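You operate a simulated robot arm through the tools that you are given. There is no shell and no other tool. Be economical: measure what you need, move in short steps, check, and stop when the job is done.

Carry out the task below with a simulated two-armed robot. There is one attempt and no reset: what you move stays moved.

Task
Take the lid off the white sugar tub and lay it down on the top of the steel table. Put the brown paper cup on the dark round plate. Take the small cream bag and leave it in the teal tray. Open the left sink door. The order is free. Set down upright: brown paper cup.

Only the result counts: the job must be done as asked and must still hold three seconds after the hand-in. Knocking over, shifting, dropping, spilling or breaking anything else fails it. Lids that push on must go on centred and level and be pressed home; caps that screw on are set level and turned clockwise until they are tight.

Robot
Two 7-joint arms with two-finger parallel grippers on one trunk, on a base that drives. Base frame: it is fixed to the floor where the robot stands at the start and does not move with it; the origin is under the middle of the robot, x ahead of it, y to its left, z up. Readings come in m, degrees, newtons and seconds.
The left shoulder is at the start at [0.05, 0.187, 1.16], the right one opposite. Places, roughly: brown paper cup (7x7x8 cm) [0.7, -0.4, 0.9]; dark round plate (15x15 cm) [0.52, 0, 0.86]; left sink door [-2.5, 0.9, 0.5]; small cream bag [0.5, -2, 0.75]; teal tray (15x20 cm) [0.7, 0.92, 0.86]; white sugar tub [0.5, 0.25, 1]. Payload 3.43 kg a hand.
The tool frame of a hand sits at the grasp point between the pads (the TCP): z along the fingers, y along the line on which they close. The tips reach 0.03 m beyond it. Largest opening 0.094 m; finger width 0.028, thickness 0.01; the body of the gripper, 0.05 by 0.096 m, starts 0.055 m behind the TCP.
Orientation is told as [roll, pitch, yaw] about the base's x, y, z axes, in that order, counted from this pose: with the fingers straight down and closing along the base's y, the tool's x points along the base's -x, its y along +y and its z along -z.

Tools
- The arms move only by the tool jog_arm. It takes "left_deltas", "right_deltas" or both (then of equal length, played together; a hand with none holds still); each is a list of rows, each an object of numbers (a shift or turn left out is 0, a gripper value left out holds the last): "x", "y", "z": the shift along the tool's x, y, z in m; "ax", "ay", "az": the turn, a rotation vector about the tool's x, y, z in degrees; "claw": the gripper command, from -1 (fully open) to 1 (shut), values between in proportion. In form: [{"x": .., "y": .., "z": .., "ax": .., "ay": .., "az": .., "claw": ..}, ...]. A call has 1 to 8 rows; each row shifts and turns the commanded pose from where the row before left it, along the tool's axes as they then stand. A row lasts 0.2 s, in which the tool goes at most 0.05 m and 8.6 degrees; a call with a longer step from one row to the next is refused whole, and so is a gripper value outside its range. A pose out of reach is approached as far as the arm can. The call stops where the force on the tool passes 40 N (or 10 N more than at its start, if that is more) or the arm is blocked; 0.2 s more then pass. Each finger travels about 0.153 m/s and halts on what it meets, pressing with about 21 N; the grip force reading is that of the motor and also rises with nothing between the fingers. The clock runs only during rows and for 0.2 s after the last one: add rows that do not move to give the fingers time. It gives the time, the measured TCP pose, the force on the tool (base axes), the opening and the grip force at its end, in the units of the frame above (readings bear some noise), with the torque about the TCP (base axes, N m) and any sound that the robot's microphone picked up, and new pictures: "show" is both (left out), scene, wrist or none (wrist: the cameras of the hands that moved).
- Cameras (640 x 400 px; columns grow to the right, rows downward): "scene" is now at [0.1569, 0.0207, 1.3441]; the picture's right is [0.13, -0.99, 0.00], its down [-0.43, -0.06, -0.90] and it looks along [0.89, 0.12, -0.43] (base axes); focal length 256 px, centre (320, 200). "left" rides on the left gripper at [0.076, -0.014, -0.103] in its tool frame; the picture's right is [0.18, 0.98, 0.00], its down [-0.75, 0.14, -0.64] and it looks along [-0.63, 0.12, 0.77] (tool axes); focal length 243 px, centre (320, 200). "right" rides on the right gripper at [0.076, 0.014, -0.102] in its tool frame; the picture's right is [-0.18, 0.98, 0.00], its down [-0.75, -0.14, -0.64] and it looks along [-0.63, -0.12, 0.77] (tool axes); focal length 243 px, centre (320, 200). There is no depth. A picture from a camera that has moved, and an enlarged one, comes with that camera's place and axes in the base frame and with its lens. The place of the scene camera against the robot may be out by one fixed shift of up to 0.018 m in any direction.
- move_column(by): slides the trunk up (or, below 0, down) by that many m; the arms and the scene camera ride with it, the base frame stays. It gives what a move gives, with no picture.
- roll_base(legs): drives the robot by 1 to 6 legs, each [ahead, left, turn to the left] in m, m and degrees, along the robot's own axes; the way and the turn of a leg run together, so that a leg with both is an arc; at most 1.5 m and 180 degrees a leg. The arms and the cameras ride along, it lands a little off, and it stops where it bumps. It gives what a move gives, and a new picture of the scene camera.
- aim_head(pan, tilt): turns the head with the scene camera to pan (to the left, within 80 degrees either way) and tilt (down, from -29 to 69), counted from straight ahead of the robot. It gives what a move gives, and a new picture of the scene camera.
- enlarge(camera, box): a new picture of the part [left, top, right, bottom] of that camera's present view, enlarged. No time passes.
- hand_in(): hands the job in; it is judged then, once.

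Go step by step. Nothing tells you exact positions but the pictures and the camera data: compare them with the known pose of the tool, close in by small moves and look again before you grip or let go. The budget is 165 turns and 260 pictures, counting those below and the enlarged ones. Unless the task says otherwise, let go and move clear before handing in.

The tools are called after ">>>" as name(argument=value, ...) on one line, values as JSON. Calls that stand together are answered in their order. jog_arm: Moves the arms, as the interface text tells. Its arguments: {"type":"object","properties":{"left_deltas":{"type":"array"},"right_deltas":{"type":"array"},"show":{"type":"string","enum":["both","scene","wrist","none"]}},"required":[]} The other tools are called the same way: move_column (by) slides the trunk up or down; roll_base (legs) drives the base; aim_head (pan, tilt) turns the head that bears the scene camera; enlarge (camera, box) takes an enlarged picture of a part of a camera's view; hand_in () hands the job in.

At the start:

```text
time: 0.0
left_position: [0.3617, 0.181, 1.1499]
left_ee_rot: [0.1, -0.1, 0.1]
left_contact_force: [0.4, 0.0, 0.0]
left_moment: [-0.03, 0.01, 0.0]
left_grip_width: 0.0941
left_gripper_force: 0.0
right_position: [0.3826, -0.1262, 1.21]
right_ee_rot: [0.0, 0.0, 0.0]
right_contact_force: [-0.1, -0.1, -0.6]
right_moment: [0.01, 0.02, 0.01]
right_grip_width: 0.0939
right_gripper_force: 0.0
trunk travel left (down, up): [-0.375, 0.057]
robot x, y, heading: [0.0003, 0.0035, -0.2]
head pan, tilt: [7.7, 25.6]
```

scene: 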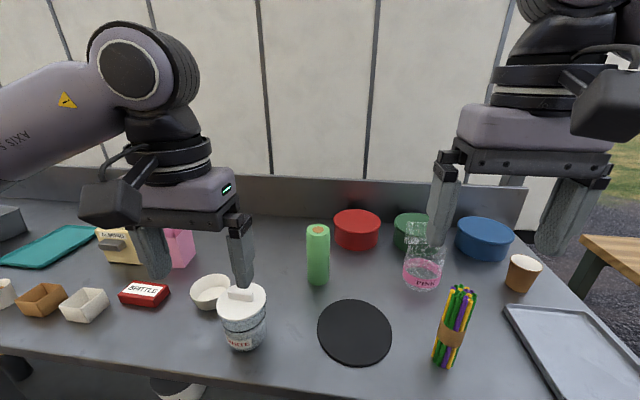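
right: 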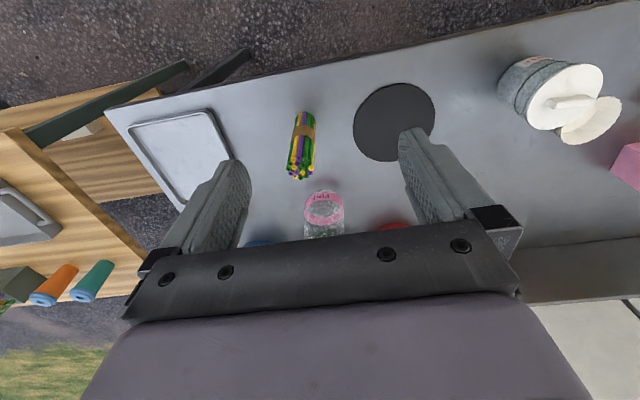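
left: 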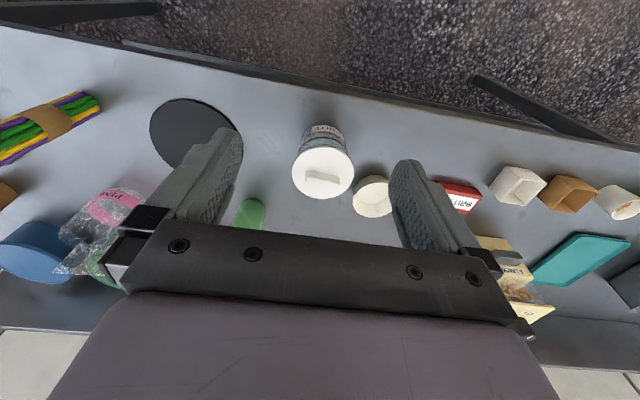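

I see the white tub with a handled lid just in front of the left hand. I'll look closer at the tub and at the cup before moving.

>>> enlarge(camera="left", box=[260, 100, 420, 220])

>>> enlarge(camera="scene", box=[180, 260, 320, 360])

```text
3.33 times, centred on (340, 160) of left
camera zoom: at [0.2857, 0.1651, 1.2531], right [-0.19, 0.98, 0.0], down [0.75, 0.14, 0.64], along [0.63, 0.12, -0.77], focal length 809 px, centre (253, 333)
```

zoom: 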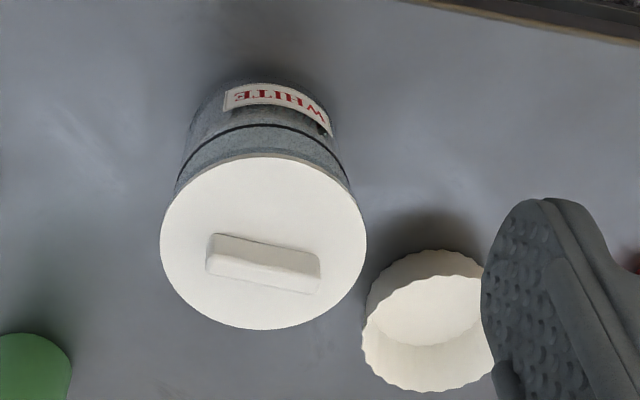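

```text
4.00 times, centred on (250, 310) of scene
camera zoom: at [0.1569, 0.0207, 1.3441], right [0.13, -0.99, 0.0], down [-0.43, -0.06, -0.9], along [0.89, 0.12, -0.43], focal length 1024 px, centre (600, -240)
```

zoom: 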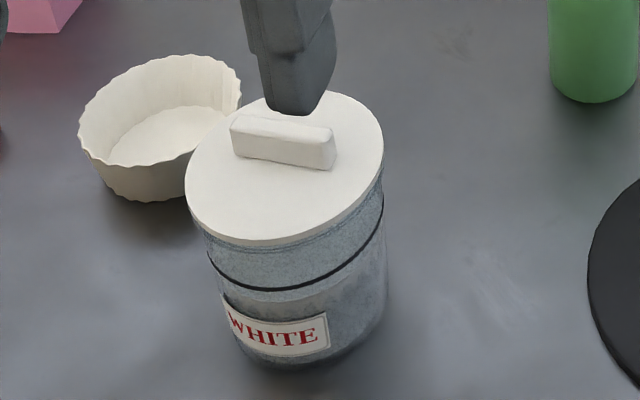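

The lid's bar handle runs along base y, near [0.47, 0.205, ~0.98]. I'll bring the left hand over it and start turning it 90° so that the fingers close along x.

>>> jog_arm(left_deltas=[{"x": -0.036, "y": 0.008}, {"x": -0.036, "y": 0.008}, {"x": -0.036, "y": 0.008}, {"az": 8.5}, {"az": 8.5}, {"az": 8.5}, {"az": 8.5}, {"az": 8.5}], show="none")

>>> jog_arm(left_deltas=[{"az": 8.5}, {"az": 8.5}, {"az": 8.5}, {"az": 8.5}, {"az": 8.5}, {"az": 5}, {}], show="both")

```text
time: 1.8
left_position: [0.4703, 0.205, 1.1519]
left_ee_rot: [-0.1, -0.1, -42.5]
left_contact_force: [0.8, 0.6, -0.4]
left_moment: [-0.02, -0.01, 0.02]
left_grip_width: 0.0941
left_gripper_force: 0.0
right_position: [0.3831, -0.127, 1.212]
right_ee_rot: [0.1, 0.1, 0.0]
right_contact_force: [0.3, 0.1, -0.2]
right_moment: [-0.01, 0.0, -0.01]
right_grip_width: 0.094
right_gripper_force: 0.2
trunk travel left (down, up): [-0.375, 0.057]
robot x, y, heading: [-0.0011, -0.0009, 0.1]
head pan, tilt: [7.7, 25.6]
```

```text
time: 3.4
left_position: [0.3077, 0.1129, 1.1248]
left_ee_rot: [0.0, 0.0, -89.9]
left_contact_force: [0.3, -0.1, 0.4]
left_moment: [0.03, -0.01, 0.0]
left_grip_width: 0.0944
left_gripper_force: 0.1
left hand out of reach, approached as far as the arm can: row 1, 2, 3, 4, 5, 6
right_position: [0.382, -0.1265, 1.2103]
right_ee_rot: [0.1, 0.1, 0.0]
right_contact_force: [-0.1, 0.2, -0.3]
right_moment: [0.01, 0.01, 0.01]
right_grip_width: 0.0938
right_gripper_force: 0.2
trunk travel left (down, up): [-0.375, 0.057]
robot x, y, heading: [-0.0022, 0.0002, 0.0]
head pan, tilt: [7.7, 25.6]
camera scene: at [0.157, 0.0207, 1.3441], right [0.13, -0.99, 0.0], down [-0.43, -0.06, -0.9], along [0.89, 0.12, -0.43], focal length 256 px, centre (320, 200)
camera left: at [0.2928, 0.1897, 1.2283], right [0.98, 0.19, 0.0], down [0.14, -0.75, 0.64], along [0.12, -0.63, -0.77], focal length 243 px, centre (320, 200)
```

scene: 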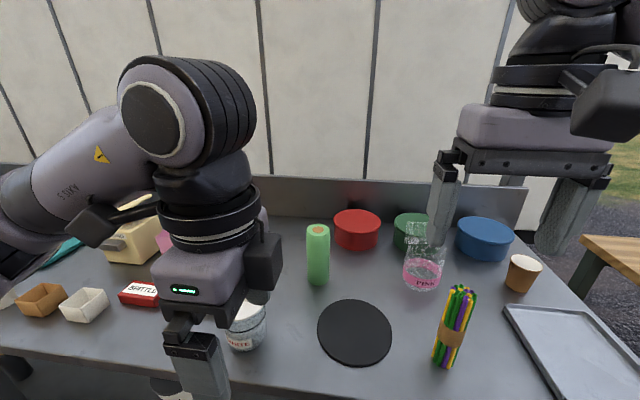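
left: 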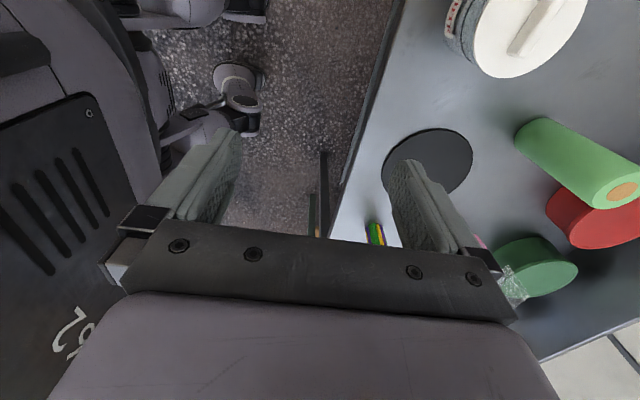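

With this turn direction the arm runs out of reach. I'll turn the hand back and the other way, to yaw +90.

>>> jog_arm(left_deltas=[{"az": -8.5}, {"az": -8.5}, {"az": -8.5}, {"az": -8.5}, {"az": -8.5}, {"az": -8.5}, {"az": -8.5}, {"az": -8.5}], show="none")

>>> jog_arm(left_deltas=[{"az": -8.5}, {"az": -8.5}, {"az": -8.5}, {"az": -8.5}, {"az": -8.5}, {"az": -8.5}, {"az": -8.5}, {"az": -8.5}], show="none")

>>> jog_arm(left_deltas=[{"az": -8.5}, {"az": -8.5}, {"az": -8.5}, {"az": -8.5}, {"az": -8.5}, {}], show="both")

```text
time: 5.2
left_position: [0.3074, 0.1112, 1.1263]
left_ee_rot: [0.0, -0.2, -21.7]
left_contact_force: [-0.1, 0.1, 0.1]
left_moment: [0.01, -0.01, 0.02]
left_grip_width: 0.0942
left_gripper_force: 0.1
right_position: [0.3826, -0.1265, 1.2116]
right_ee_rot: [0.1, 0.0, 0.0]
right_contact_force: [1.1, 0.4, -0.2]
right_moment: [0.01, 0.0, 0.02]
right_grip_width: 0.0942
right_gripper_force: 0.1
trunk travel left (down, up): [-0.375, 0.057]
robot x, y, heading: [0.0003, 0.0004, -0.2]
head pan, tilt: [7.7, 25.6]
```

```text
time: 7.0
left_position: [0.308, 0.1115, 1.1267]
left_ee_rot: [-0.1, 0.1, 46.2]
left_contact_force: [0.5, 0.2, -0.2]
left_moment: [0.03, 0.02, 0.01]
left_grip_width: 0.0942
left_gripper_force: 0.0
right_position: [0.3838, -0.1274, 1.2104]
right_ee_rot: [0.1, 0.0, 0.1]
right_contact_force: [-0.4, 0.4, 0.3]
right_moment: [0.02, 0.04, -0.02]
right_grip_width: 0.094
right_gripper_force: 0.0
trunk travel left (down, up): [-0.375, 0.057]
robot x, y, heading: [0.0015, 0.0019, 0.0]
head pan, tilt: [7.7, 25.6]
```

```text
time: 8.4
left_position: [0.308, 0.1127, 1.1253]
left_ee_rot: [-0.2, 0.0, 88.7]
left_contact_force: [-0.3, 1.2, -0.3]
left_moment: [0.0, 0.04, -0.03]
left_grip_width: 0.0939
left_gripper_force: 0.1
right_position: [0.3831, -0.1265, 1.2108]
right_ee_rot: [0.1, 0.0, 0.0]
right_contact_force: [-0.4, 0.1, 0.2]
right_moment: [-0.01, -0.01, -0.03]
right_grip_width: 0.094
right_gripper_force: 0.1
trunk travel left (down, up): [-0.375, 0.057]
robot x, y, heading: [0.0009, -0.002, 0.2]
head pan, tilt: [7.7, 25.6]
camera scene: at [0.1569, 0.0207, 1.3441], right [0.13, -0.99, 0.0], down [-0.43, -0.06, -0.9], along [0.89, 0.12, -0.43], focal length 256 px, centre (320, 200)
camera left: at [0.3203, 0.0363, 1.229], right [-0.99, -0.16, 0.0], down [-0.12, 0.76, 0.64], along [-0.1, 0.63, -0.77], focal length 243 px, centre (320, 200)
```

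scene: 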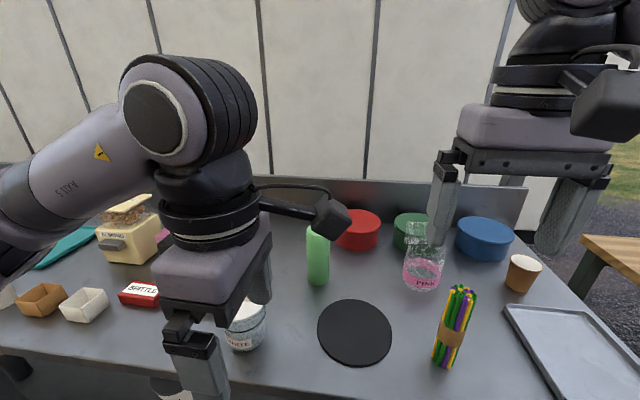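
left: 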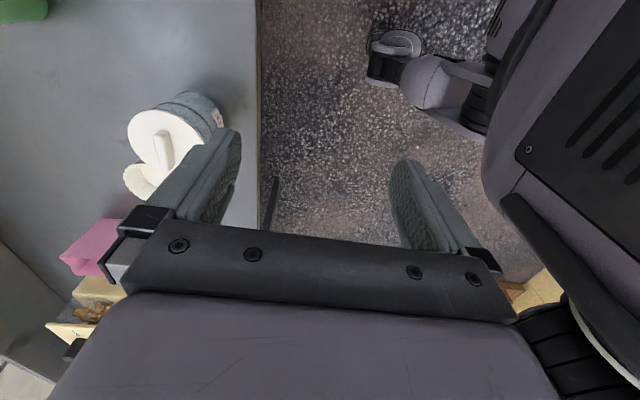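

Yaw +90 is reachable. I'll now move over the tub.

>>> jog_arm(left_deltas=[{"x": -0.022, "y": -0.04}, {"x": -0.022, "y": -0.04}, {"x": -0.022, "y": -0.04}, {"x": -0.022, "y": -0.04, "az": -1.3}, {}])

```text
time: 9.6
left_position: [0.4678, 0.1936, 1.1249]
left_ee_rot: [-0.1, 0.0, 89.8]
left_contact_force: [0.1, 0.5, -0.7]
left_moment: [0.02, 0.0, -0.03]
left_grip_width: 0.0938
left_gripper_force: 0.1
right_position: [0.3818, -0.1269, 1.2115]
right_ee_rot: [0.2, 0.1, 0.0]
right_contact_force: [0.1, 0.2, 0.4]
right_moment: [0.0, 0.01, 0.01]
right_grip_width: 0.0939
right_gripper_force: 0.1
trunk travel left (down, up): [-0.375, 0.057]
robot x, y, heading: [0.0026, -0.0001, -0.1]
head pan, tilt: [7.7, 25.6]
camera scene: at [0.1567, 0.0206, 1.3442], right [0.13, -0.99, 0.0], down [-0.43, -0.06, -0.9], along [0.89, 0.12, -0.43], focal length 256 px, centre (320, 200)
camera left: at [0.4828, 0.1171, 1.2282], right [-0.98, -0.18, 0.0], down [-0.14, 0.75, 0.64], along [-0.12, 0.63, -0.77], focal length 243 px, centre (320, 200)
```

scene: 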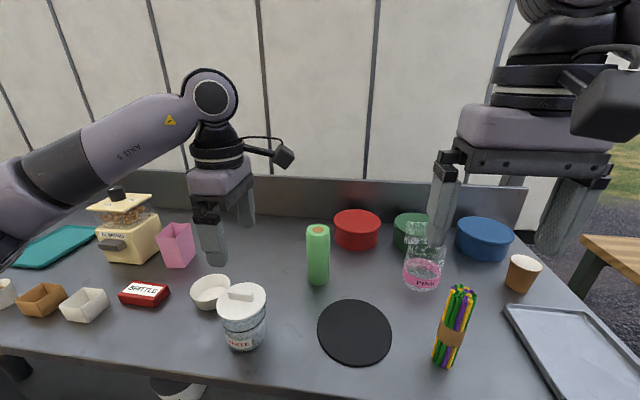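
left: 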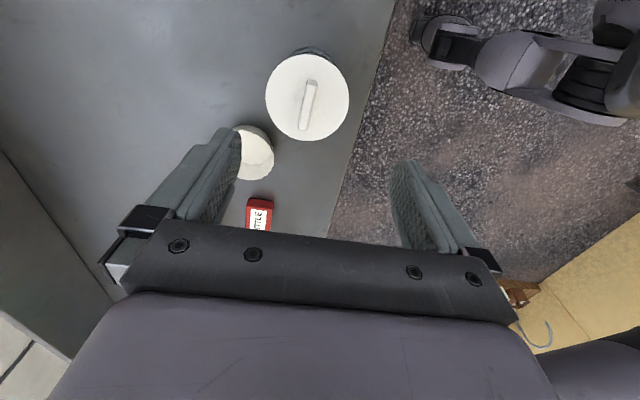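

The handle triangulates to about [0.479, 0.206, 0.97]. I'll centre over it, half-close the fingers and come down partway.

>>> jog_arm(left_deltas=[{"x": -0.012, "y": -0.011, "claw": 0.15}, {"z": 0.045}, {"z": 0.045}, {}])

```text
time: 10.6
left_position: [0.4843, 0.2067, 1.0363]
left_ee_rot: [-0.1, 0.0, 89.9]
left_contact_force: [-0.1, -0.3, -0.4]
left_moment: [0.01, 0.0, 0.02]
left_grip_width: 0.0401
left_gripper_force: 0.0
right_position: [0.3821, -0.1262, 1.211]
right_ee_rot: [0.1, 0.0, 0.1]
right_contact_force: [0.1, -1.0, 0.3]
right_moment: [0.01, 0.02, 0.02]
right_grip_width: 0.094
right_gripper_force: 0.0
trunk travel left (down, up): [-0.375, 0.057]
robot x, y, heading: [0.0026, -0.001, 0.1]
head pan, tilt: [7.7, 25.6]
camera scene: at [0.1568, 0.0206, 1.3442], right [0.13, -0.99, 0.0], down [-0.43, -0.06, -0.9], along [0.89, 0.12, -0.43], focal length 256 px, centre (320, 200)
camera left: at [0.4979, 0.1305, 1.1393], right [-0.98, -0.18, 0.0], down [-0.14, 0.75, 0.64], along [-0.12, 0.63, -0.77], focal length 243 px, centre (320, 200)
```

scene: 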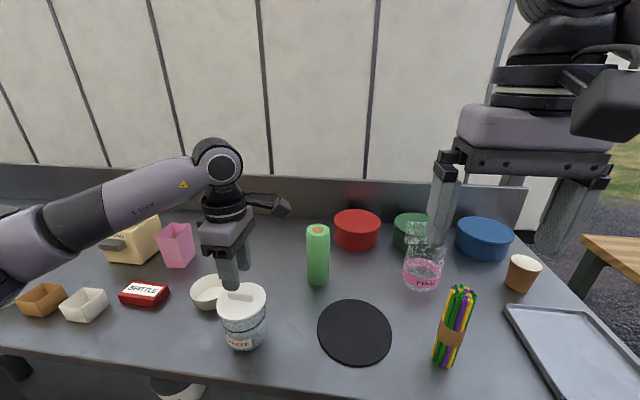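
left: 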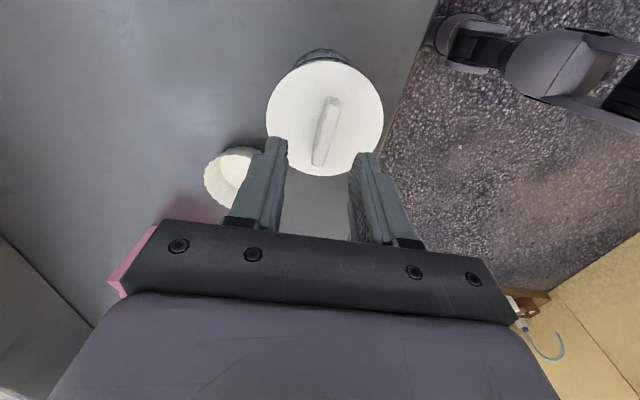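

Slight x correction of -5 mm, then lower with a look.

>>> jog_arm(left_deltas=[{"y": 0.005}, {"z": 0.03}, {}])

>>> enlarge(camera="left", box=[230, 60, 430, 220])

>>> enlarge(camera="scene", box=[190, 240, 310, 360])

```text
time: 11.4
left_position: [0.4773, 0.2085, 1.0062]
left_ee_rot: [-0.1, 0.1, 89.9]
left_contact_force: [0.4, 0.1, -0.9]
left_moment: [-0.02, 0.01, -0.03]
left_grip_width: 0.0402
left_gripper_force: 0.0
right_position: [0.3832, -0.1267, 1.2103]
right_ee_rot: [0.1, 0.0, 0.1]
right_contact_force: [-0.3, -0.4, -1.1]
right_moment: [0.04, -0.03, 0.04]
right_grip_width: 0.0941
right_gripper_force: 0.1
trunk travel left (down, up): [-0.375, 0.057]
robot x, y, heading: [-0.0028, -0.0031, -0.1]
head pan, tilt: [7.7, 25.6]
camera scene: at [0.1568, 0.0206, 1.3442], right [0.13, -0.99, 0.0], down [-0.43, -0.06, -0.9], along [0.89, 0.12, -0.43], focal length 256 px, centre (320, 200)
camera left: at [0.4919, 0.1317, 1.1085], right [-0.98, -0.18, 0.0], down [-0.14, 0.75, 0.64], along [-0.12, 0.63, -0.77], focal length 243 px, centre (320, 200)
```

scene: 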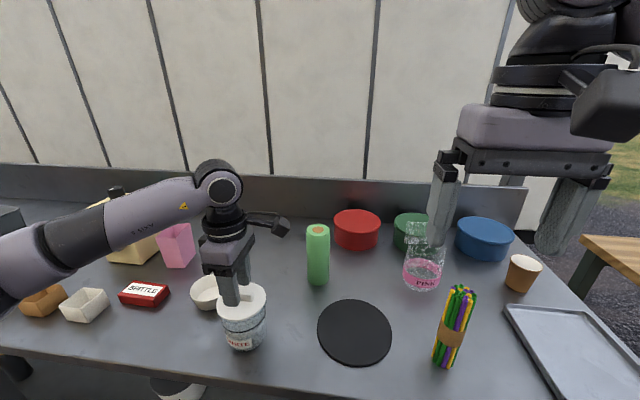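
left: 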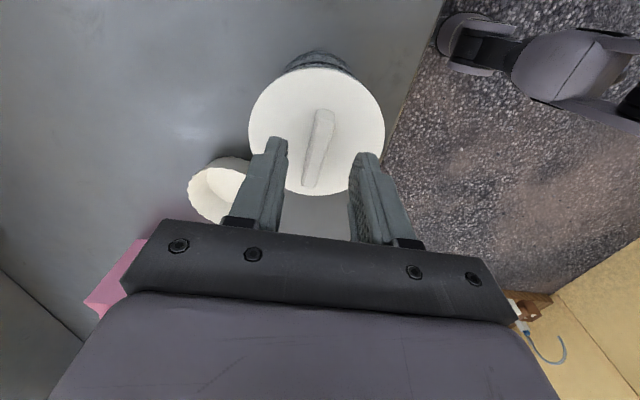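

```text
2.50 times, centred on (330, 140) of left
camera zoom: at [0.4919, 0.1317, 1.1085], right [-0.98, -0.18, 0.0], down [-0.14, 0.75, 0.64], along [-0.12, 0.63, -0.77], focal length 606 px, centre (295, 350)
```

zoom: 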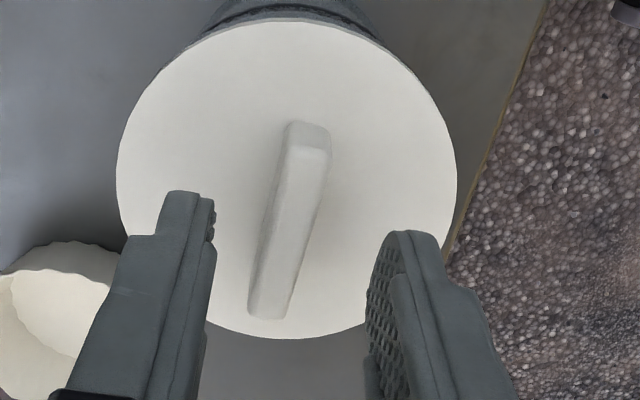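

```text
3.33 times, centred on (250, 300) of scene
camera zoom: at [0.1568, 0.0206, 1.3442], right [0.13, -0.99, 0.0], down [-0.43, -0.06, -0.9], along [0.89, 0.12, -0.43], focal length 854 px, centre (553, -133)
```

zoom: 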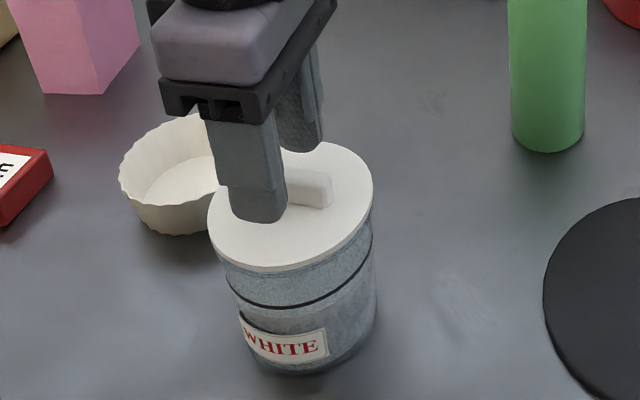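

The bar sits between the fingers. I'll lower gently, watching the force.

>>> jog_arm(left_deltas=[{"z": 0.006}, {"z": 0.006}, {}], show="wrist")

>>> enlarge(camera="left", box=[230, 60, 430, 220])

```text
time: 12.2
left_position: [0.477, 0.2068, 0.9932]
left_ee_rot: [-0.1, -0.1, 90.0]
left_contact_force: [0.3, -0.2, -0.9]
left_moment: [-0.02, 0.0, 0.0]
left_grip_width: 0.0399
left_gripper_force: 0.0
right_position: [0.383, -0.1265, 1.2116]
right_ee_rot: [0.1, 0.0, -0.1]
right_contact_force: [-0.2, -0.7, -0.2]
right_moment: [0.01, -0.06, 0.01]
right_grip_width: 0.0939
right_gripper_force: 0.0
trunk travel left (down, up): [-0.375, 0.057]
robot x, y, heading: [-0.0017, 0.0003, 0.2]
head pan, tilt: [7.7, 25.6]
camera left: at [0.4912, 0.1315, 1.0965], right [-0.98, -0.18, 0.0], down [-0.14, 0.75, 0.64], along [-0.12, 0.63, -0.77], focal length 243 px, centre (320, 200)
```

left: 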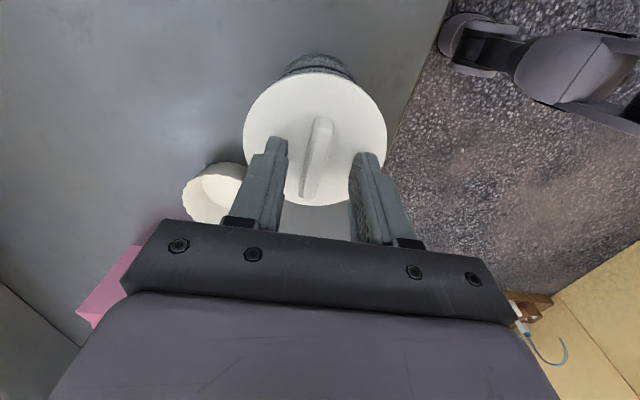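

```text
2.50 times, centred on (330, 140) of left
camera zoom: at [0.4912, 0.1315, 1.0965], right [-0.98, -0.18, 0.0], down [-0.14, 0.75, 0.64], along [-0.12, 0.63, -0.77], focal length 606 px, centre (295, 350)
```

zoom: 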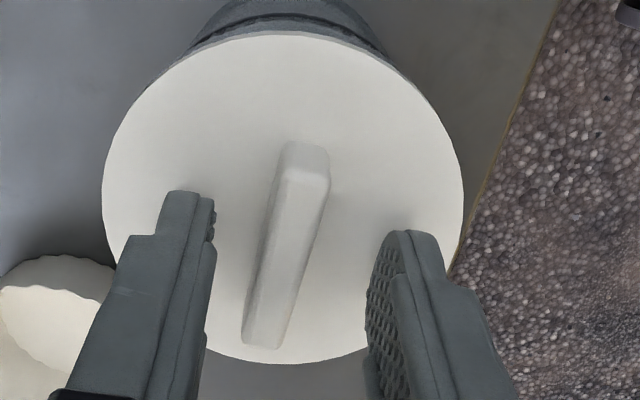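

>>> jog_arm(left_deltas=[{"z": 0.005}, {"z": 0.005}, {}], show="wrist")

>>> enlarge(camera="scene", box=[190, 240, 310, 360])

```text
time: 13.1
left_position: [0.4767, 0.2081, 0.9898]
left_ee_rot: [-0.9, 0.3, 89.9]
left_contact_force: [-3.3, -0.4, 13.2]
left_moment: [0.04, 0.48, 0.06]
left_grip_width: 0.0417
left_gripper_force: 1.9
right_position: [0.3819, -0.127, 1.2109]
right_ee_rot: [0.0, 0.1, 0.0]
right_contact_force: [-0.5, 0.2, -0.6]
right_moment: [0.0, 0.01, 0.01]
right_grip_width: 0.0942
right_gripper_force: 0.0
trunk travel left (down, up): [-0.375, 0.057]
robot x, y, heading: [-0.0019, 0.0021, -0.1]
head pan, tilt: [7.7, 25.6]
stopped in row 3 (left hand): the force on the tool passed its limit (the readings are from after the stop); the commanded pose is now the measured one
camera left: at [0.49, 0.1323, 1.0942], right [-0.98, -0.18, -0.01], down [-0.15, 0.76, 0.64], along [-0.11, 0.63, -0.77], focal length 243 px, centre (320, 200)
```

left: 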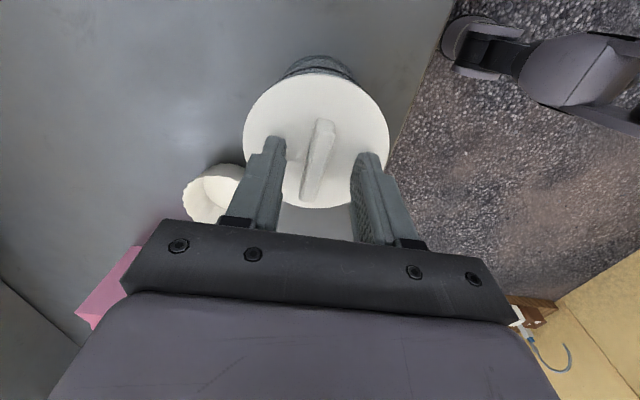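

```text
3.33 times, centred on (250, 300) of scene
camera zoom: at [0.156, 0.0204, 1.344], right [0.13, -0.99, 0.0], down [-0.43, -0.06, -0.9], along [0.89, 0.12, -0.43], focal length 854 px, centre (553, -133)
```

zoom: 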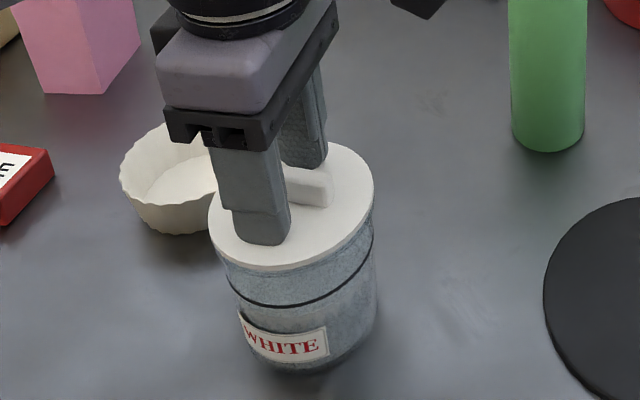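

The tips touched the lid at z≈0.959. I'll back off 3 mm and close on the bar.

>>> jog_arm(left_deltas=[{"z": -0.003, "ay": -0.9}, {"claw": 0.7}, {"claw": 1}, {}, {}], show="wrist")

```text
time: 14.3
left_position: [0.479, 0.2087, 0.991]
left_ee_rot: [-0.8, -0.7, 90.0]
left_contact_force: [6.2, 2.4, 8.8]
left_moment: [0.12, -0.1, 0.01]
left_grip_width: 0.0098
left_gripper_force: 21.5
right_position: [0.3837, -0.1272, 1.2104]
right_ee_rot: [0.1, 0.0, 0.1]
right_contact_force: [0.1, 1.3, 0.3]
right_moment: [-0.03, 0.0, -0.03]
right_grip_width: 0.0941
right_gripper_force: 0.1
trunk travel left (down, up): [-0.375, 0.057]
robot x, y, heading: [0.0001, -0.0003, -0.2]
head pan, tilt: [7.7, 25.6]
camera left: at [0.4913, 0.1309, 1.0935], right [-0.98, -0.18, -0.02], down [-0.15, 0.75, 0.65], along [-0.11, 0.64, -0.76], focal length 243 px, centre (320, 200)
```

left: 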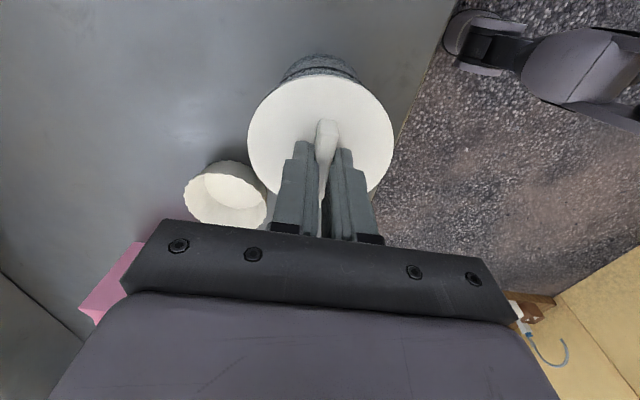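

Gripped on the bar (10 mm thick). I'll lift slowly.

>>> jog_arm(left_deltas=[{"z": -0.005}, {"z": -0.005}, {"z": -0.01}, {"z": -0.01}, {}])

```text
time: 15.5
left_position: [0.4769, 0.2083, 1.0212]
left_ee_rot: [-0.6, -0.7, 90.0]
left_contact_force: [0.5, -0.9, -1.4]
left_moment: [-0.03, -0.03, 0.03]
left_grip_width: 0.01
left_gripper_force: 21.5
right_position: [0.3827, -0.1261, 1.2116]
right_ee_rot: [0.1, 0.0, 0.0]
right_contact_force: [0.5, 0.2, -0.5]
right_moment: [0.01, 0.03, -0.05]
right_grip_width: 0.0938
right_gripper_force: 0.1
trunk travel left (down, up): [-0.375, 0.057]
robot x, y, heading: [-0.0009, -0.0018, 0.0]
head pan, tilt: [7.7, 25.6]
heard: snap
camera scene: at [0.157, 0.0208, 1.3441], right [0.13, -0.99, 0.0], down [-0.43, -0.06, -0.9], along [0.89, 0.12, -0.43], focal length 256 px, centre (320, 200)
camera left: at [0.491, 0.1305, 1.1232], right [-0.98, -0.18, -0.01], down [-0.15, 0.75, 0.65], along [-0.11, 0.64, -0.76], focal length 243 px, centre (320, 200)
```

scene: 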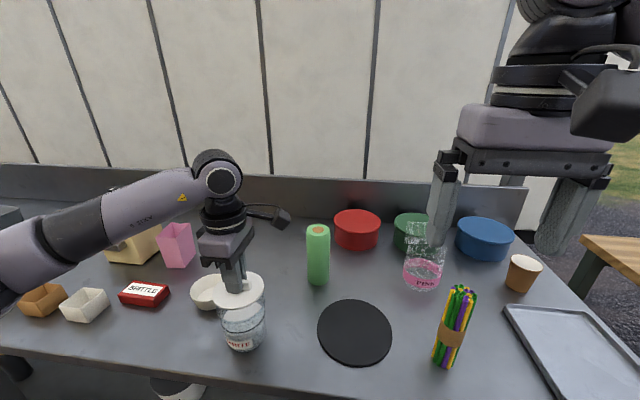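
left: 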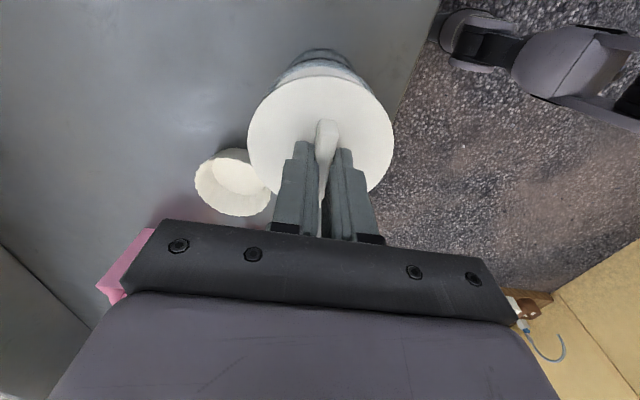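

The lid snapped off and is held. I'll lift it clear and carry it to the free steel area near [0.455, 0.38].

>>> jog_arm(left_deltas=[{"z": -0.03}, {"z": -0.03}, {"x": -0.043, "y": 0.006}, {"x": -0.043, "y": 0.006}, {"x": -0.043, "y": 0.005}, {"x": -0.043, "y": 0.005}, {"ay": -0.7, "ax": -0.7}])

```text
time: 17.1
left_position: [0.454, 0.3782, 1.0811]
left_ee_rot: [-0.1, -1.4, 90.0]
left_contact_force: [-0.4, 0.0, -0.9]
left_moment: [0.04, 0.01, 0.01]
left_grip_width: 0.0098
left_gripper_force: 21.4
right_position: [0.3823, -0.127, 1.2101]
right_ee_rot: [0.0, -0.1, 0.1]
right_contact_force: [-0.1, 0.2, 0.2]
right_moment: [-0.01, -0.02, 0.02]
right_grip_width: 0.094
right_gripper_force: 0.1
trunk travel left (down, up): [-0.375, 0.057]
robot x, y, heading: [0.0005, -0.0003, 0.3]
head pan, tilt: [7.7, 25.6]
camera scene: at [0.1571, 0.0204, 1.3441], right [0.13, -0.99, 0.0], down [-0.43, -0.06, -0.9], along [0.89, 0.12, -0.43], focal length 256 px, centre (320, 200)
camera left: at [0.4697, 0.2994, 1.1823], right [-0.98, -0.18, 0.0], down [-0.14, 0.74, 0.66], along [-0.12, 0.65, -0.75], focal length 243 px, centre (320, 200)
```

scene: 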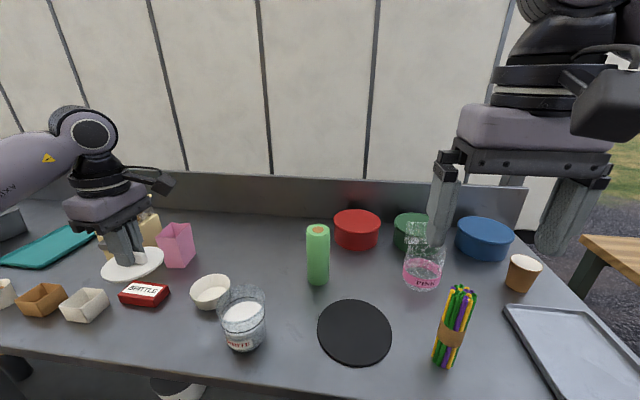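
left: 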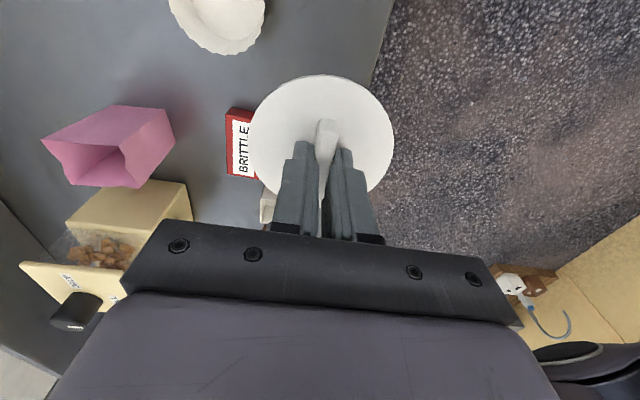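

The landing spot looks clear of the brittle box and the fluted cup. I'll level the lid and lower it.

>>> jog_arm(left_deltas=[{"ax": 1.4, "z": 0.03}, {"z": 0.045}, {"z": 0.045}, {"z": 0.03}, {}])

>>> enlarge(camera="scene", box=[80, 220, 280, 380])

```text
time: 18.3
left_position: [0.4568, 0.3833, 0.9307]
left_ee_rot: [-1.4, -1.4, 89.9]
left_contact_force: [-0.2, 0.6, -0.3]
left_moment: [0.0, 0.0, -0.03]
left_grip_width: 0.0099
left_gripper_force: 21.1
right_position: [0.3824, -0.1271, 1.2112]
right_ee_rot: [0.1, 0.0, 0.1]
right_contact_force: [-0.7, 0.6, 0.4]
right_moment: [0.02, -0.02, 0.0]
right_grip_width: 0.0939
right_gripper_force: 0.1
trunk travel left (down, up): [-0.375, 0.057]
robot x, y, heading: [-0.001, -0.0003, 0.1]
head pan, tilt: [7.7, 25.6]
camera scene: at [0.1569, 0.0207, 1.3441], right [0.13, -0.99, 0.0], down [-0.43, -0.06, -0.9], along [0.89, 0.12, -0.43], focal length 256 px, centre (320, 200)
camera left: at [0.4692, 0.305, 1.0332], right [-0.98, -0.18, -0.03], down [-0.16, 0.74, 0.66], along [-0.1, 0.65, -0.75], focal length 243 px, centre (320, 200)
```

scene: 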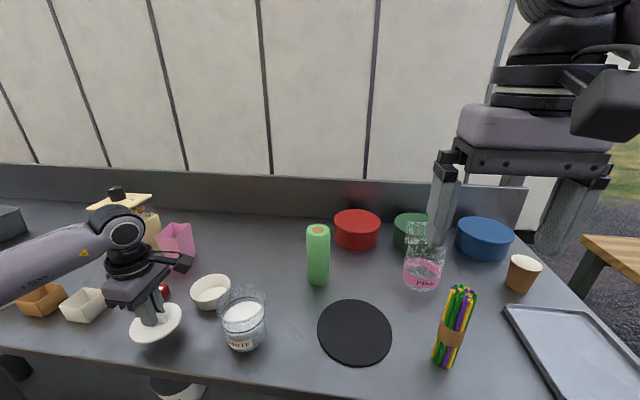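
left: 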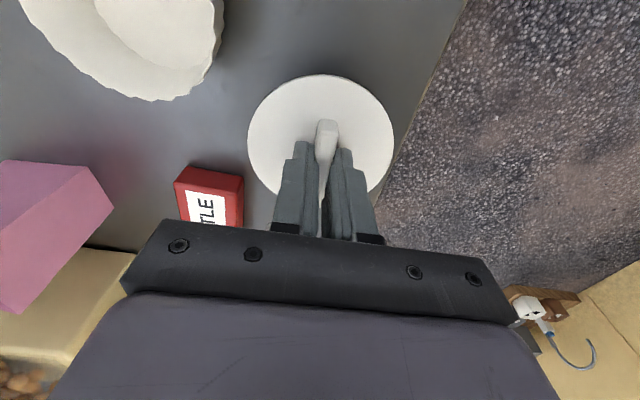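

```text
2.50 times, centred on (180, 300) of scene
camera zoom: at [0.1569, 0.0207, 1.3441], right [0.13, -0.99, 0.0], down [-0.43, -0.06, -0.9], along [0.89, 0.12, -0.43], focal length 640 px, centre (670, -50)
```

zoom: 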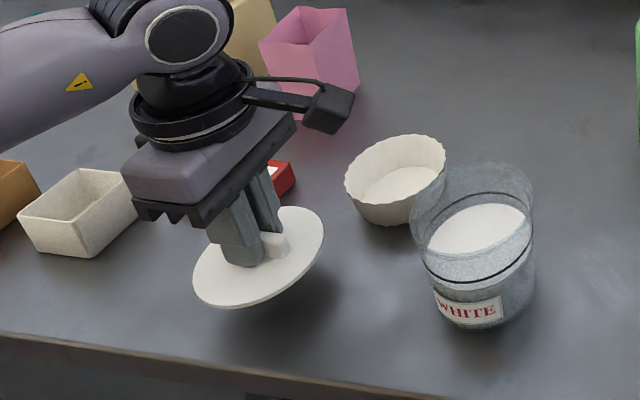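

Level to the orientation at grip and continue down, watching the force.

>>> jog_arm(left_deltas=[{"ax": -0.6, "ay": 0.7, "z": 0.015}, {"z": 0.008}, {"z": 0.004}, {"z": 0.004}, {}], show="none")

>>> enlarge(camera="scene", box=[80, 260, 240, 380])

```text
time: 19.5
left_position: [0.4574, 0.3833, 0.902]
left_ee_rot: [-0.9, -0.7, 90.0]
left_contact_force: [0.1, 0.9, 3.9]
left_moment: [-0.04, 0.12, -0.04]
left_grip_width: 0.0098
left_gripper_force: 21.1
right_position: [0.3825, -0.1259, 1.2114]
right_ee_rot: [0.1, 0.0, 0.1]
right_contact_force: [0.2, -0.2, -0.3]
right_moment: [0.01, 0.0, -0.01]
right_grip_width: 0.0941
right_gripper_force: 0.1
trunk travel left (down, up): [-0.375, 0.057]
robot x, y, heading: [0.0013, 0.0, -0.1]
head pan, tilt: [7.7, 25.6]
```

```text
3.33 times, centred on (160, 320) of scene
camera zoom: at [0.1567, 0.0206, 1.3443], right [0.13, -0.99, 0.0], down [-0.43, -0.06, -0.9], along [0.89, 0.12, -0.43], focal length 854 px, centre (853, -200)
```

zoom: 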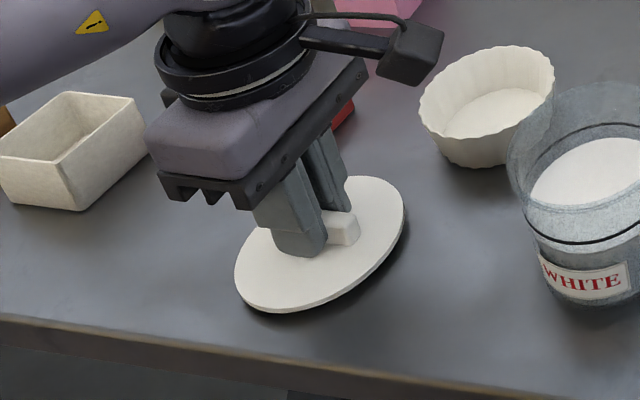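

It just touches. One more 2 mm, then I release and rise.

>>> jog_arm(left_deltas=[{"z": 0.002}, {"claw": 0.5}, {"claw": 0.3}, {}, {}], show="wrist")

```text
time: 20.7
left_position: [0.458, 0.3831, 0.9002]
left_ee_rot: [-1.0, -0.7, 90.1]
left_contact_force: [4.6, -0.7, 16.6]
left_moment: [-0.08, 0.13, -0.07]
left_grip_width: 0.0304
left_gripper_force: 0.1
right_position: [0.3829, -0.1275, 1.2119]
right_ee_rot: [0.1, -0.1, 0.0]
right_contact_force: [-0.3, 0.4, 0.2]
right_moment: [-0.02, 0.01, 0.01]
right_grip_width: 0.0941
right_gripper_force: 0.1
trunk travel left (down, up): [-0.375, 0.057]
robot x, y, heading: [-0.0023, -0.0027, -0.1]
head pan, tilt: [7.7, 25.6]
camera left: at [0.4707, 0.3049, 1.0037], right [-0.98, -0.18, -0.02], down [-0.15, 0.75, 0.65], along [-0.11, 0.64, -0.76], focal length 243 px, centre (320, 200)
```

left: 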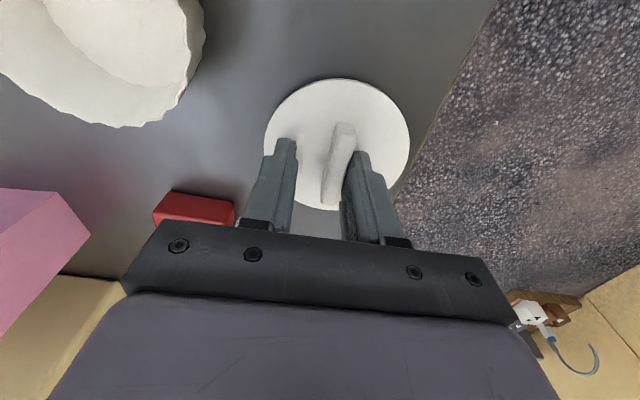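

Released. I'll centre off the bar and rise, then look at the result and the cup side.

>>> jog_arm(left_deltas=[{"y": 0.005, "z": -0.002}, {"z": -0.02}, {"z": -0.045}, {"z": -0.045}, {"z": -0.045}, {"z": -0.045}, {"z": -0.045, "claw": -1}], show="scene")

>>> aim_head(pan=-25, tilt=30)

```text
time: 22.3
left_position: [0.4509, 0.3794, 1.1484]
left_ee_rot: [-0.6, -0.7, 89.9]
left_contact_force: [-0.4, 0.1, -0.4]
left_moment: [-0.02, 0.01, 0.03]
left_grip_width: 0.094
left_gripper_force: 0.1
right_position: [0.3827, -0.1273, 1.2108]
right_ee_rot: [0.2, 0.0, 0.0]
right_contact_force: [0.2, 0.1, 0.6]
right_moment: [0.04, -0.01, 0.01]
right_grip_width: 0.0939
right_gripper_force: 0.0
trunk travel left (down, up): [-0.375, 0.057]
robot x, y, heading: [0.0026, -0.0023, -0.1]
head pan, tilt: [7.7, 25.6]
camera scene: at [0.1566, 0.0203, 1.3441], right [0.13, -0.99, 0.0], down [-0.43, -0.06, -0.9], along [0.89, 0.12, -0.43], focal length 256 px, centre (320, 200)
```

scene: 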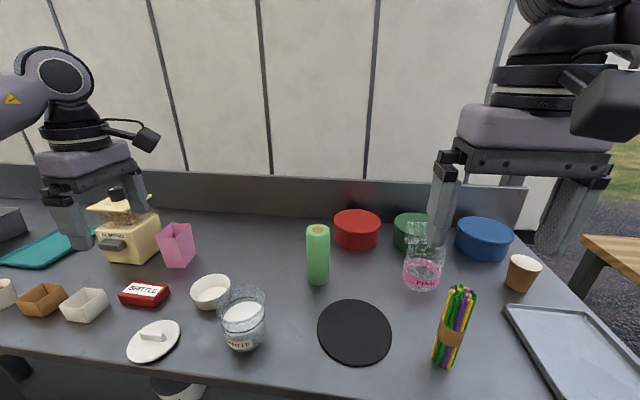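

```text
time: 23.3
left_position: [0.4521, 0.3789, 1.1473]
left_ee_rot: [-0.8, -0.6, 90.0]
left_contact_force: [-0.6, -0.9, -0.3]
left_moment: [0.01, 0.0, -0.02]
left_grip_width: 0.0941
left_gripper_force: 0.0
right_position: [0.3828, -0.1262, 1.2121]
right_ee_rot: [0.2, 0.1, 0.0]
right_contact_force: [-0.1, 0.1, -0.1]
right_moment: [0.0, -0.06, 0.02]
right_grip_width: 0.094
right_gripper_force: 0.0
trunk travel left (down, up): [-0.375, 0.057]
robot x, y, heading: [-0.0029, -0.0001, -0.1]
head pan, tilt: [-25.0, 30.0]
camera scene: at [0.1479, -0.0297, 1.3371], right [-0.42, -0.91, 0.0], down [-0.45, 0.21, -0.87], along [0.79, -0.37, -0.5], focal length 256 px, centre (320, 200)
```

scene: 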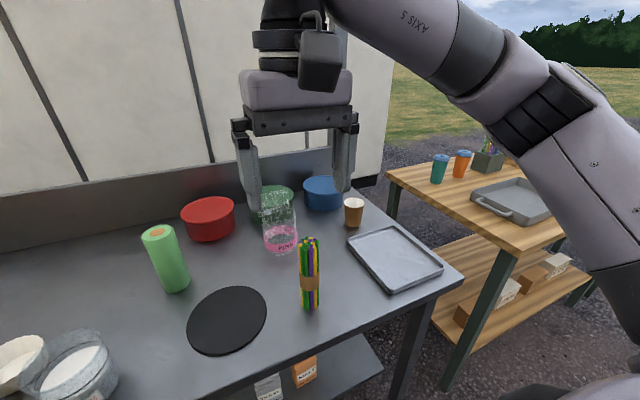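

The lid lies flat on the table. The cup is at about [0.70, -0.42], too far from here, so I'll check the clearance between the base and the table before driving ahead.

>>> aim_head(pan=0, tilt=69)

```text
time: 24.3
left_position: [0.4511, 0.3786, 1.1478]
left_ee_rot: [-0.8, -0.7, 90.0]
left_contact_force: [-0.4, -0.7, -0.6]
left_moment: [0.0, -0.02, 0.01]
left_grip_width: 0.0938
left_gripper_force: 0.2
right_position: [0.3818, -0.1263, 1.2104]
right_ee_rot: [0.1, 0.0, -0.1]
right_contact_force: [0.8, -0.1, -0.2]
right_moment: [0.01, -0.01, 0.0]
right_grip_width: 0.0941
right_gripper_force: 0.0
trunk travel left (down, up): [-0.375, 0.057]
robot x, y, heading: [0.0016, 0.0021, -0.3]
head pan, tilt: [0.0, 68.8]
camera scene: at [0.1218, 0.0084, 1.2857], right [0.0, -1.0, 0.0], down [-0.93, 0.0, -0.36], along [0.36, 0.0, -0.93], focal length 256 px, centre (320, 200)
```

scene: 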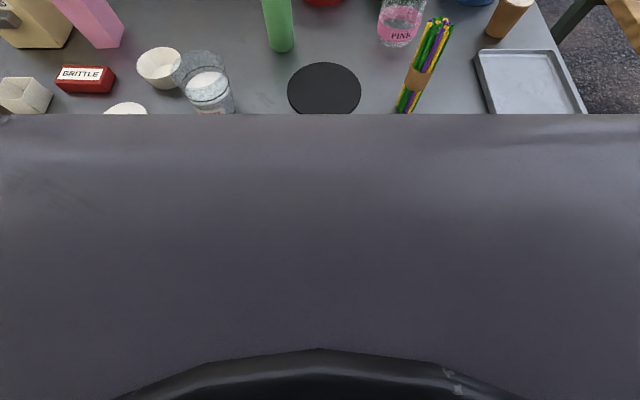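

No obstruction visible between body and table. I'll drive 0.3 m to the right, then a cautious 0.08 m ahead, with the head facing the cup.

>>> aim_head(pan=-10, tilt=35)

>>> roll_base(legs=[[0, -0.3, 0], [0.08, 0, 0]])

```text
time: 25.3
left_position: [0.451, 0.3808, 1.1476]
left_ee_rot: [-0.7, -0.6, 89.9]
left_contact_force: [-0.4, 0.2, 0.2]
left_moment: [-0.02, 0.01, -0.02]
left_grip_width: 0.0941
left_gripper_force: 0.1
right_position: [0.3835, -0.1269, 1.2112]
right_ee_rot: [0.1, -0.1, 0.1]
right_contact_force: [-0.2, -0.1, 0.7]
right_moment: [0.04, -0.02, 0.0]
right_grip_width: 0.094
right_gripper_force: 0.0
trunk travel left (down, up): [-0.375, 0.057]
robot x, y, heading: [-0.0002, 0.0014, -0.3]
head pan, tilt: [-10.0, 35.0]
camera scene: at [0.1526, -0.0069, 1.3292], right [-0.17, -0.98, 0.0], down [-0.57, 0.1, -0.82], along [0.81, -0.14, -0.57], focal length 256 px, centre (320, 200)
```

scene: 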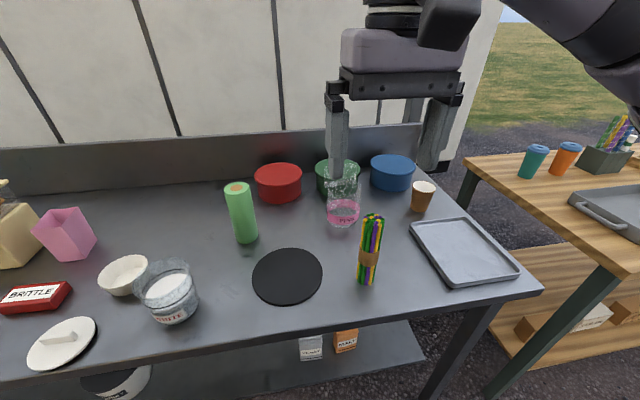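

```text
time: 28.1
left_position: [0.5306, 0.069, 1.1482]
left_ee_rot: [-0.7, -0.6, 89.9]
left_contact_force: [0.5, -0.2, -0.7]
left_moment: [-0.02, 0.07, 0.02]
left_grip_width: 0.0939
left_gripper_force: 0.0
right_position: [0.4609, -0.437, 1.2108]
right_ee_rot: [0.1, 0.0, -0.1]
right_contact_force: [0.6, 0.6, 0.0]
right_moment: [0.01, 0.01, 0.02]
right_grip_width: 0.0938
right_gripper_force: 0.0
trunk travel left (down, up): [-0.375, 0.057]
robot x, y, heading: [0.0796, -0.3118, 0.0]
head pan, tilt: [-10.0, 35.0]
camera scene: at [0.2312, -0.3171, 1.3292], right [-0.18, -0.98, 0.0], down [-0.57, 0.1, -0.82], along [0.81, -0.14, -0.57], focal length 256 px, centre (320, 200)
```

scene: 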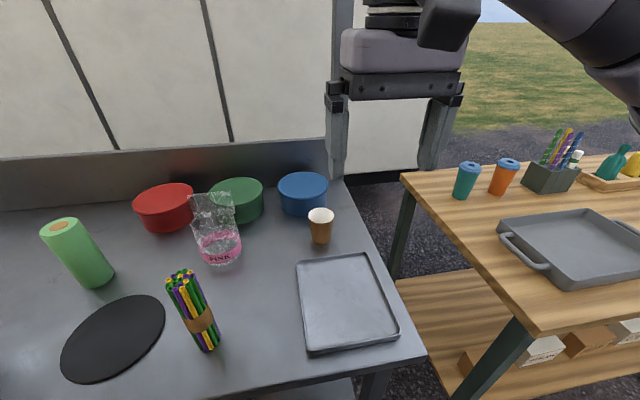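

Now the cup is at about [0.72, -0.415]. I'll bring the right hand above it.

>>> jog_arm(right_deltas=[{"x": -0.04, "y": 0.003, "z": 0.02}, {"x": -0.04, "y": 0.003, "z": 0.02}, {"x": -0.04, "y": 0.004, "z": 0.02}, {"x": -0.04, "y": 0.004, "z": 0.02}, {"x": -0.04, "y": 0.004, "z": 0.02}, {"x": -0.03, "y": 0.003, "z": 0.02}, {}])

```text
time: 29.7
left_position: [0.5289, 0.0694, 1.1484]
left_ee_rot: [-0.9, -0.6, 89.8]
left_contact_force: [-0.6, 0.2, -0.7]
left_moment: [0.01, 0.0, 0.0]
left_grip_width: 0.094
left_gripper_force: 0.0
right_position: [0.6842, -0.4235, 1.0897]
right_ee_rot: [0.0, -0.1, 0.0]
right_contact_force: [1.2, 0.6, 0.3]
right_moment: [-0.02, 0.01, 0.01]
right_grip_width: 0.0939
right_gripper_force: 0.0
right hand out of reach, approached as far as the arm can: row 6
trunk travel left (down, up): [-0.375, 0.057]
robot x, y, heading: [0.076, -0.3109, -0.2]
head pan, tilt: [-10.0, 35.0]
camera scene: at [0.2302, -0.3171, 1.3293], right [-0.18, -0.98, 0.0], down [-0.56, 0.1, -0.82], along [0.81, -0.14, -0.57], focal length 256 px, centre (320, 200)
camera right: at [0.6083, -0.4082, 1.1911], right [0.18, 0.98, 0.0], down [0.75, -0.14, 0.64], along [0.63, -0.12, -0.77], focal length 243 px, centre (320, 200)
```

scene: 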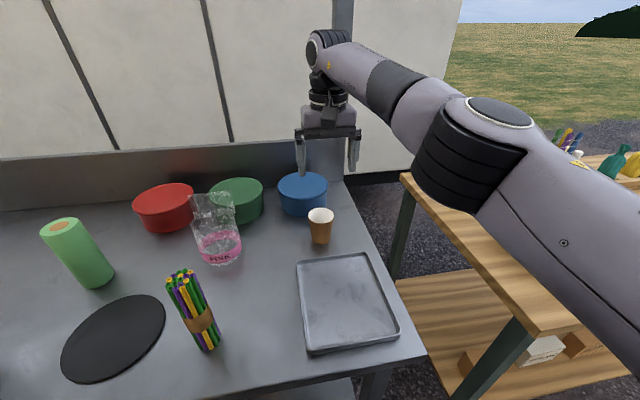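
right: 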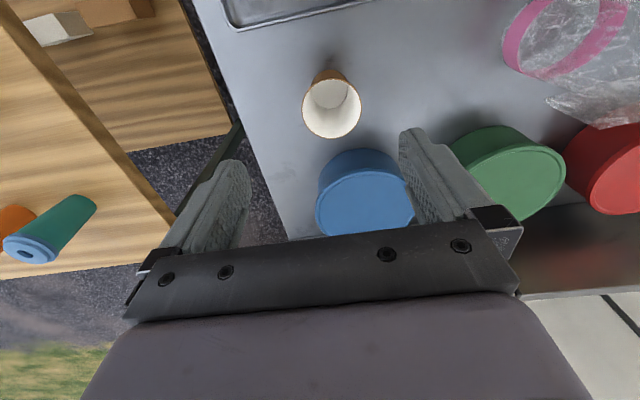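

The cup rim projects to [0.698, -0.413]. I'll lower to just above it and align.

>>> jog_arm(right_deltas=[{"y": 0.01, "z": 0.04}, {"z": 0.045}, {"x": -0.014}, {}])

```text
time: 30.7
left_position: [0.5308, 0.0685, 1.1472]
left_ee_rot: [-0.8, -0.7, 89.9]
left_contact_force: [0.4, 0.2, -1.4]
left_moment: [0.03, 0.01, 0.02]
left_grip_width: 0.0943
left_gripper_force: 0.0
right_position: [0.6931, -0.414, 1.004]
right_ee_rot: [0.0, -0.1, -0.1]
right_contact_force: [0.3, 0.6, -0.8]
right_moment: [0.04, 0.02, 0.03]
right_grip_width: 0.0941
right_gripper_force: 0.1
right hand out of reach, approached as far as the arm can: row 3
trunk travel left (down, up): [-0.375, 0.057]
robot x, y, heading: [0.0766, -0.3139, -0.1]
head pan, tilt: [-10.0, 35.0]
camera scene: at [0.2303, -0.3172, 1.3293], right [-0.18, -0.98, 0.0], down [-0.56, 0.1, -0.82], along [0.81, -0.14, -0.57], focal length 256 px, centre (320, 200)
camera right: at [0.6165, -0.3988, 1.1057], right [0.19, 0.98, 0.0], down [0.75, -0.14, 0.64], along [0.63, -0.12, -0.77], focal length 243 px, centre (320, 200)
```

scene: 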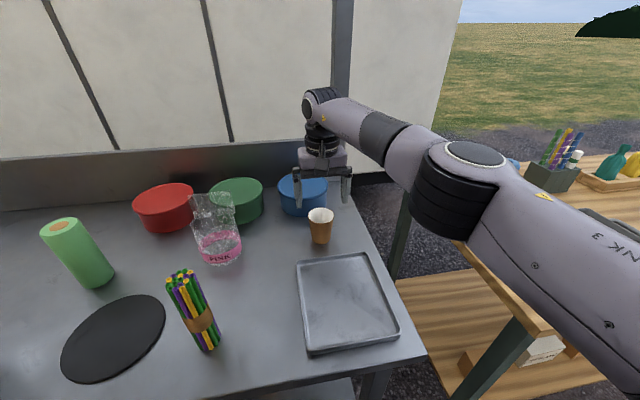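
right: 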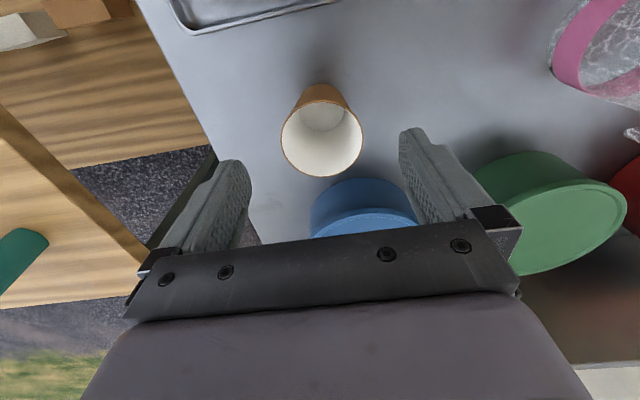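

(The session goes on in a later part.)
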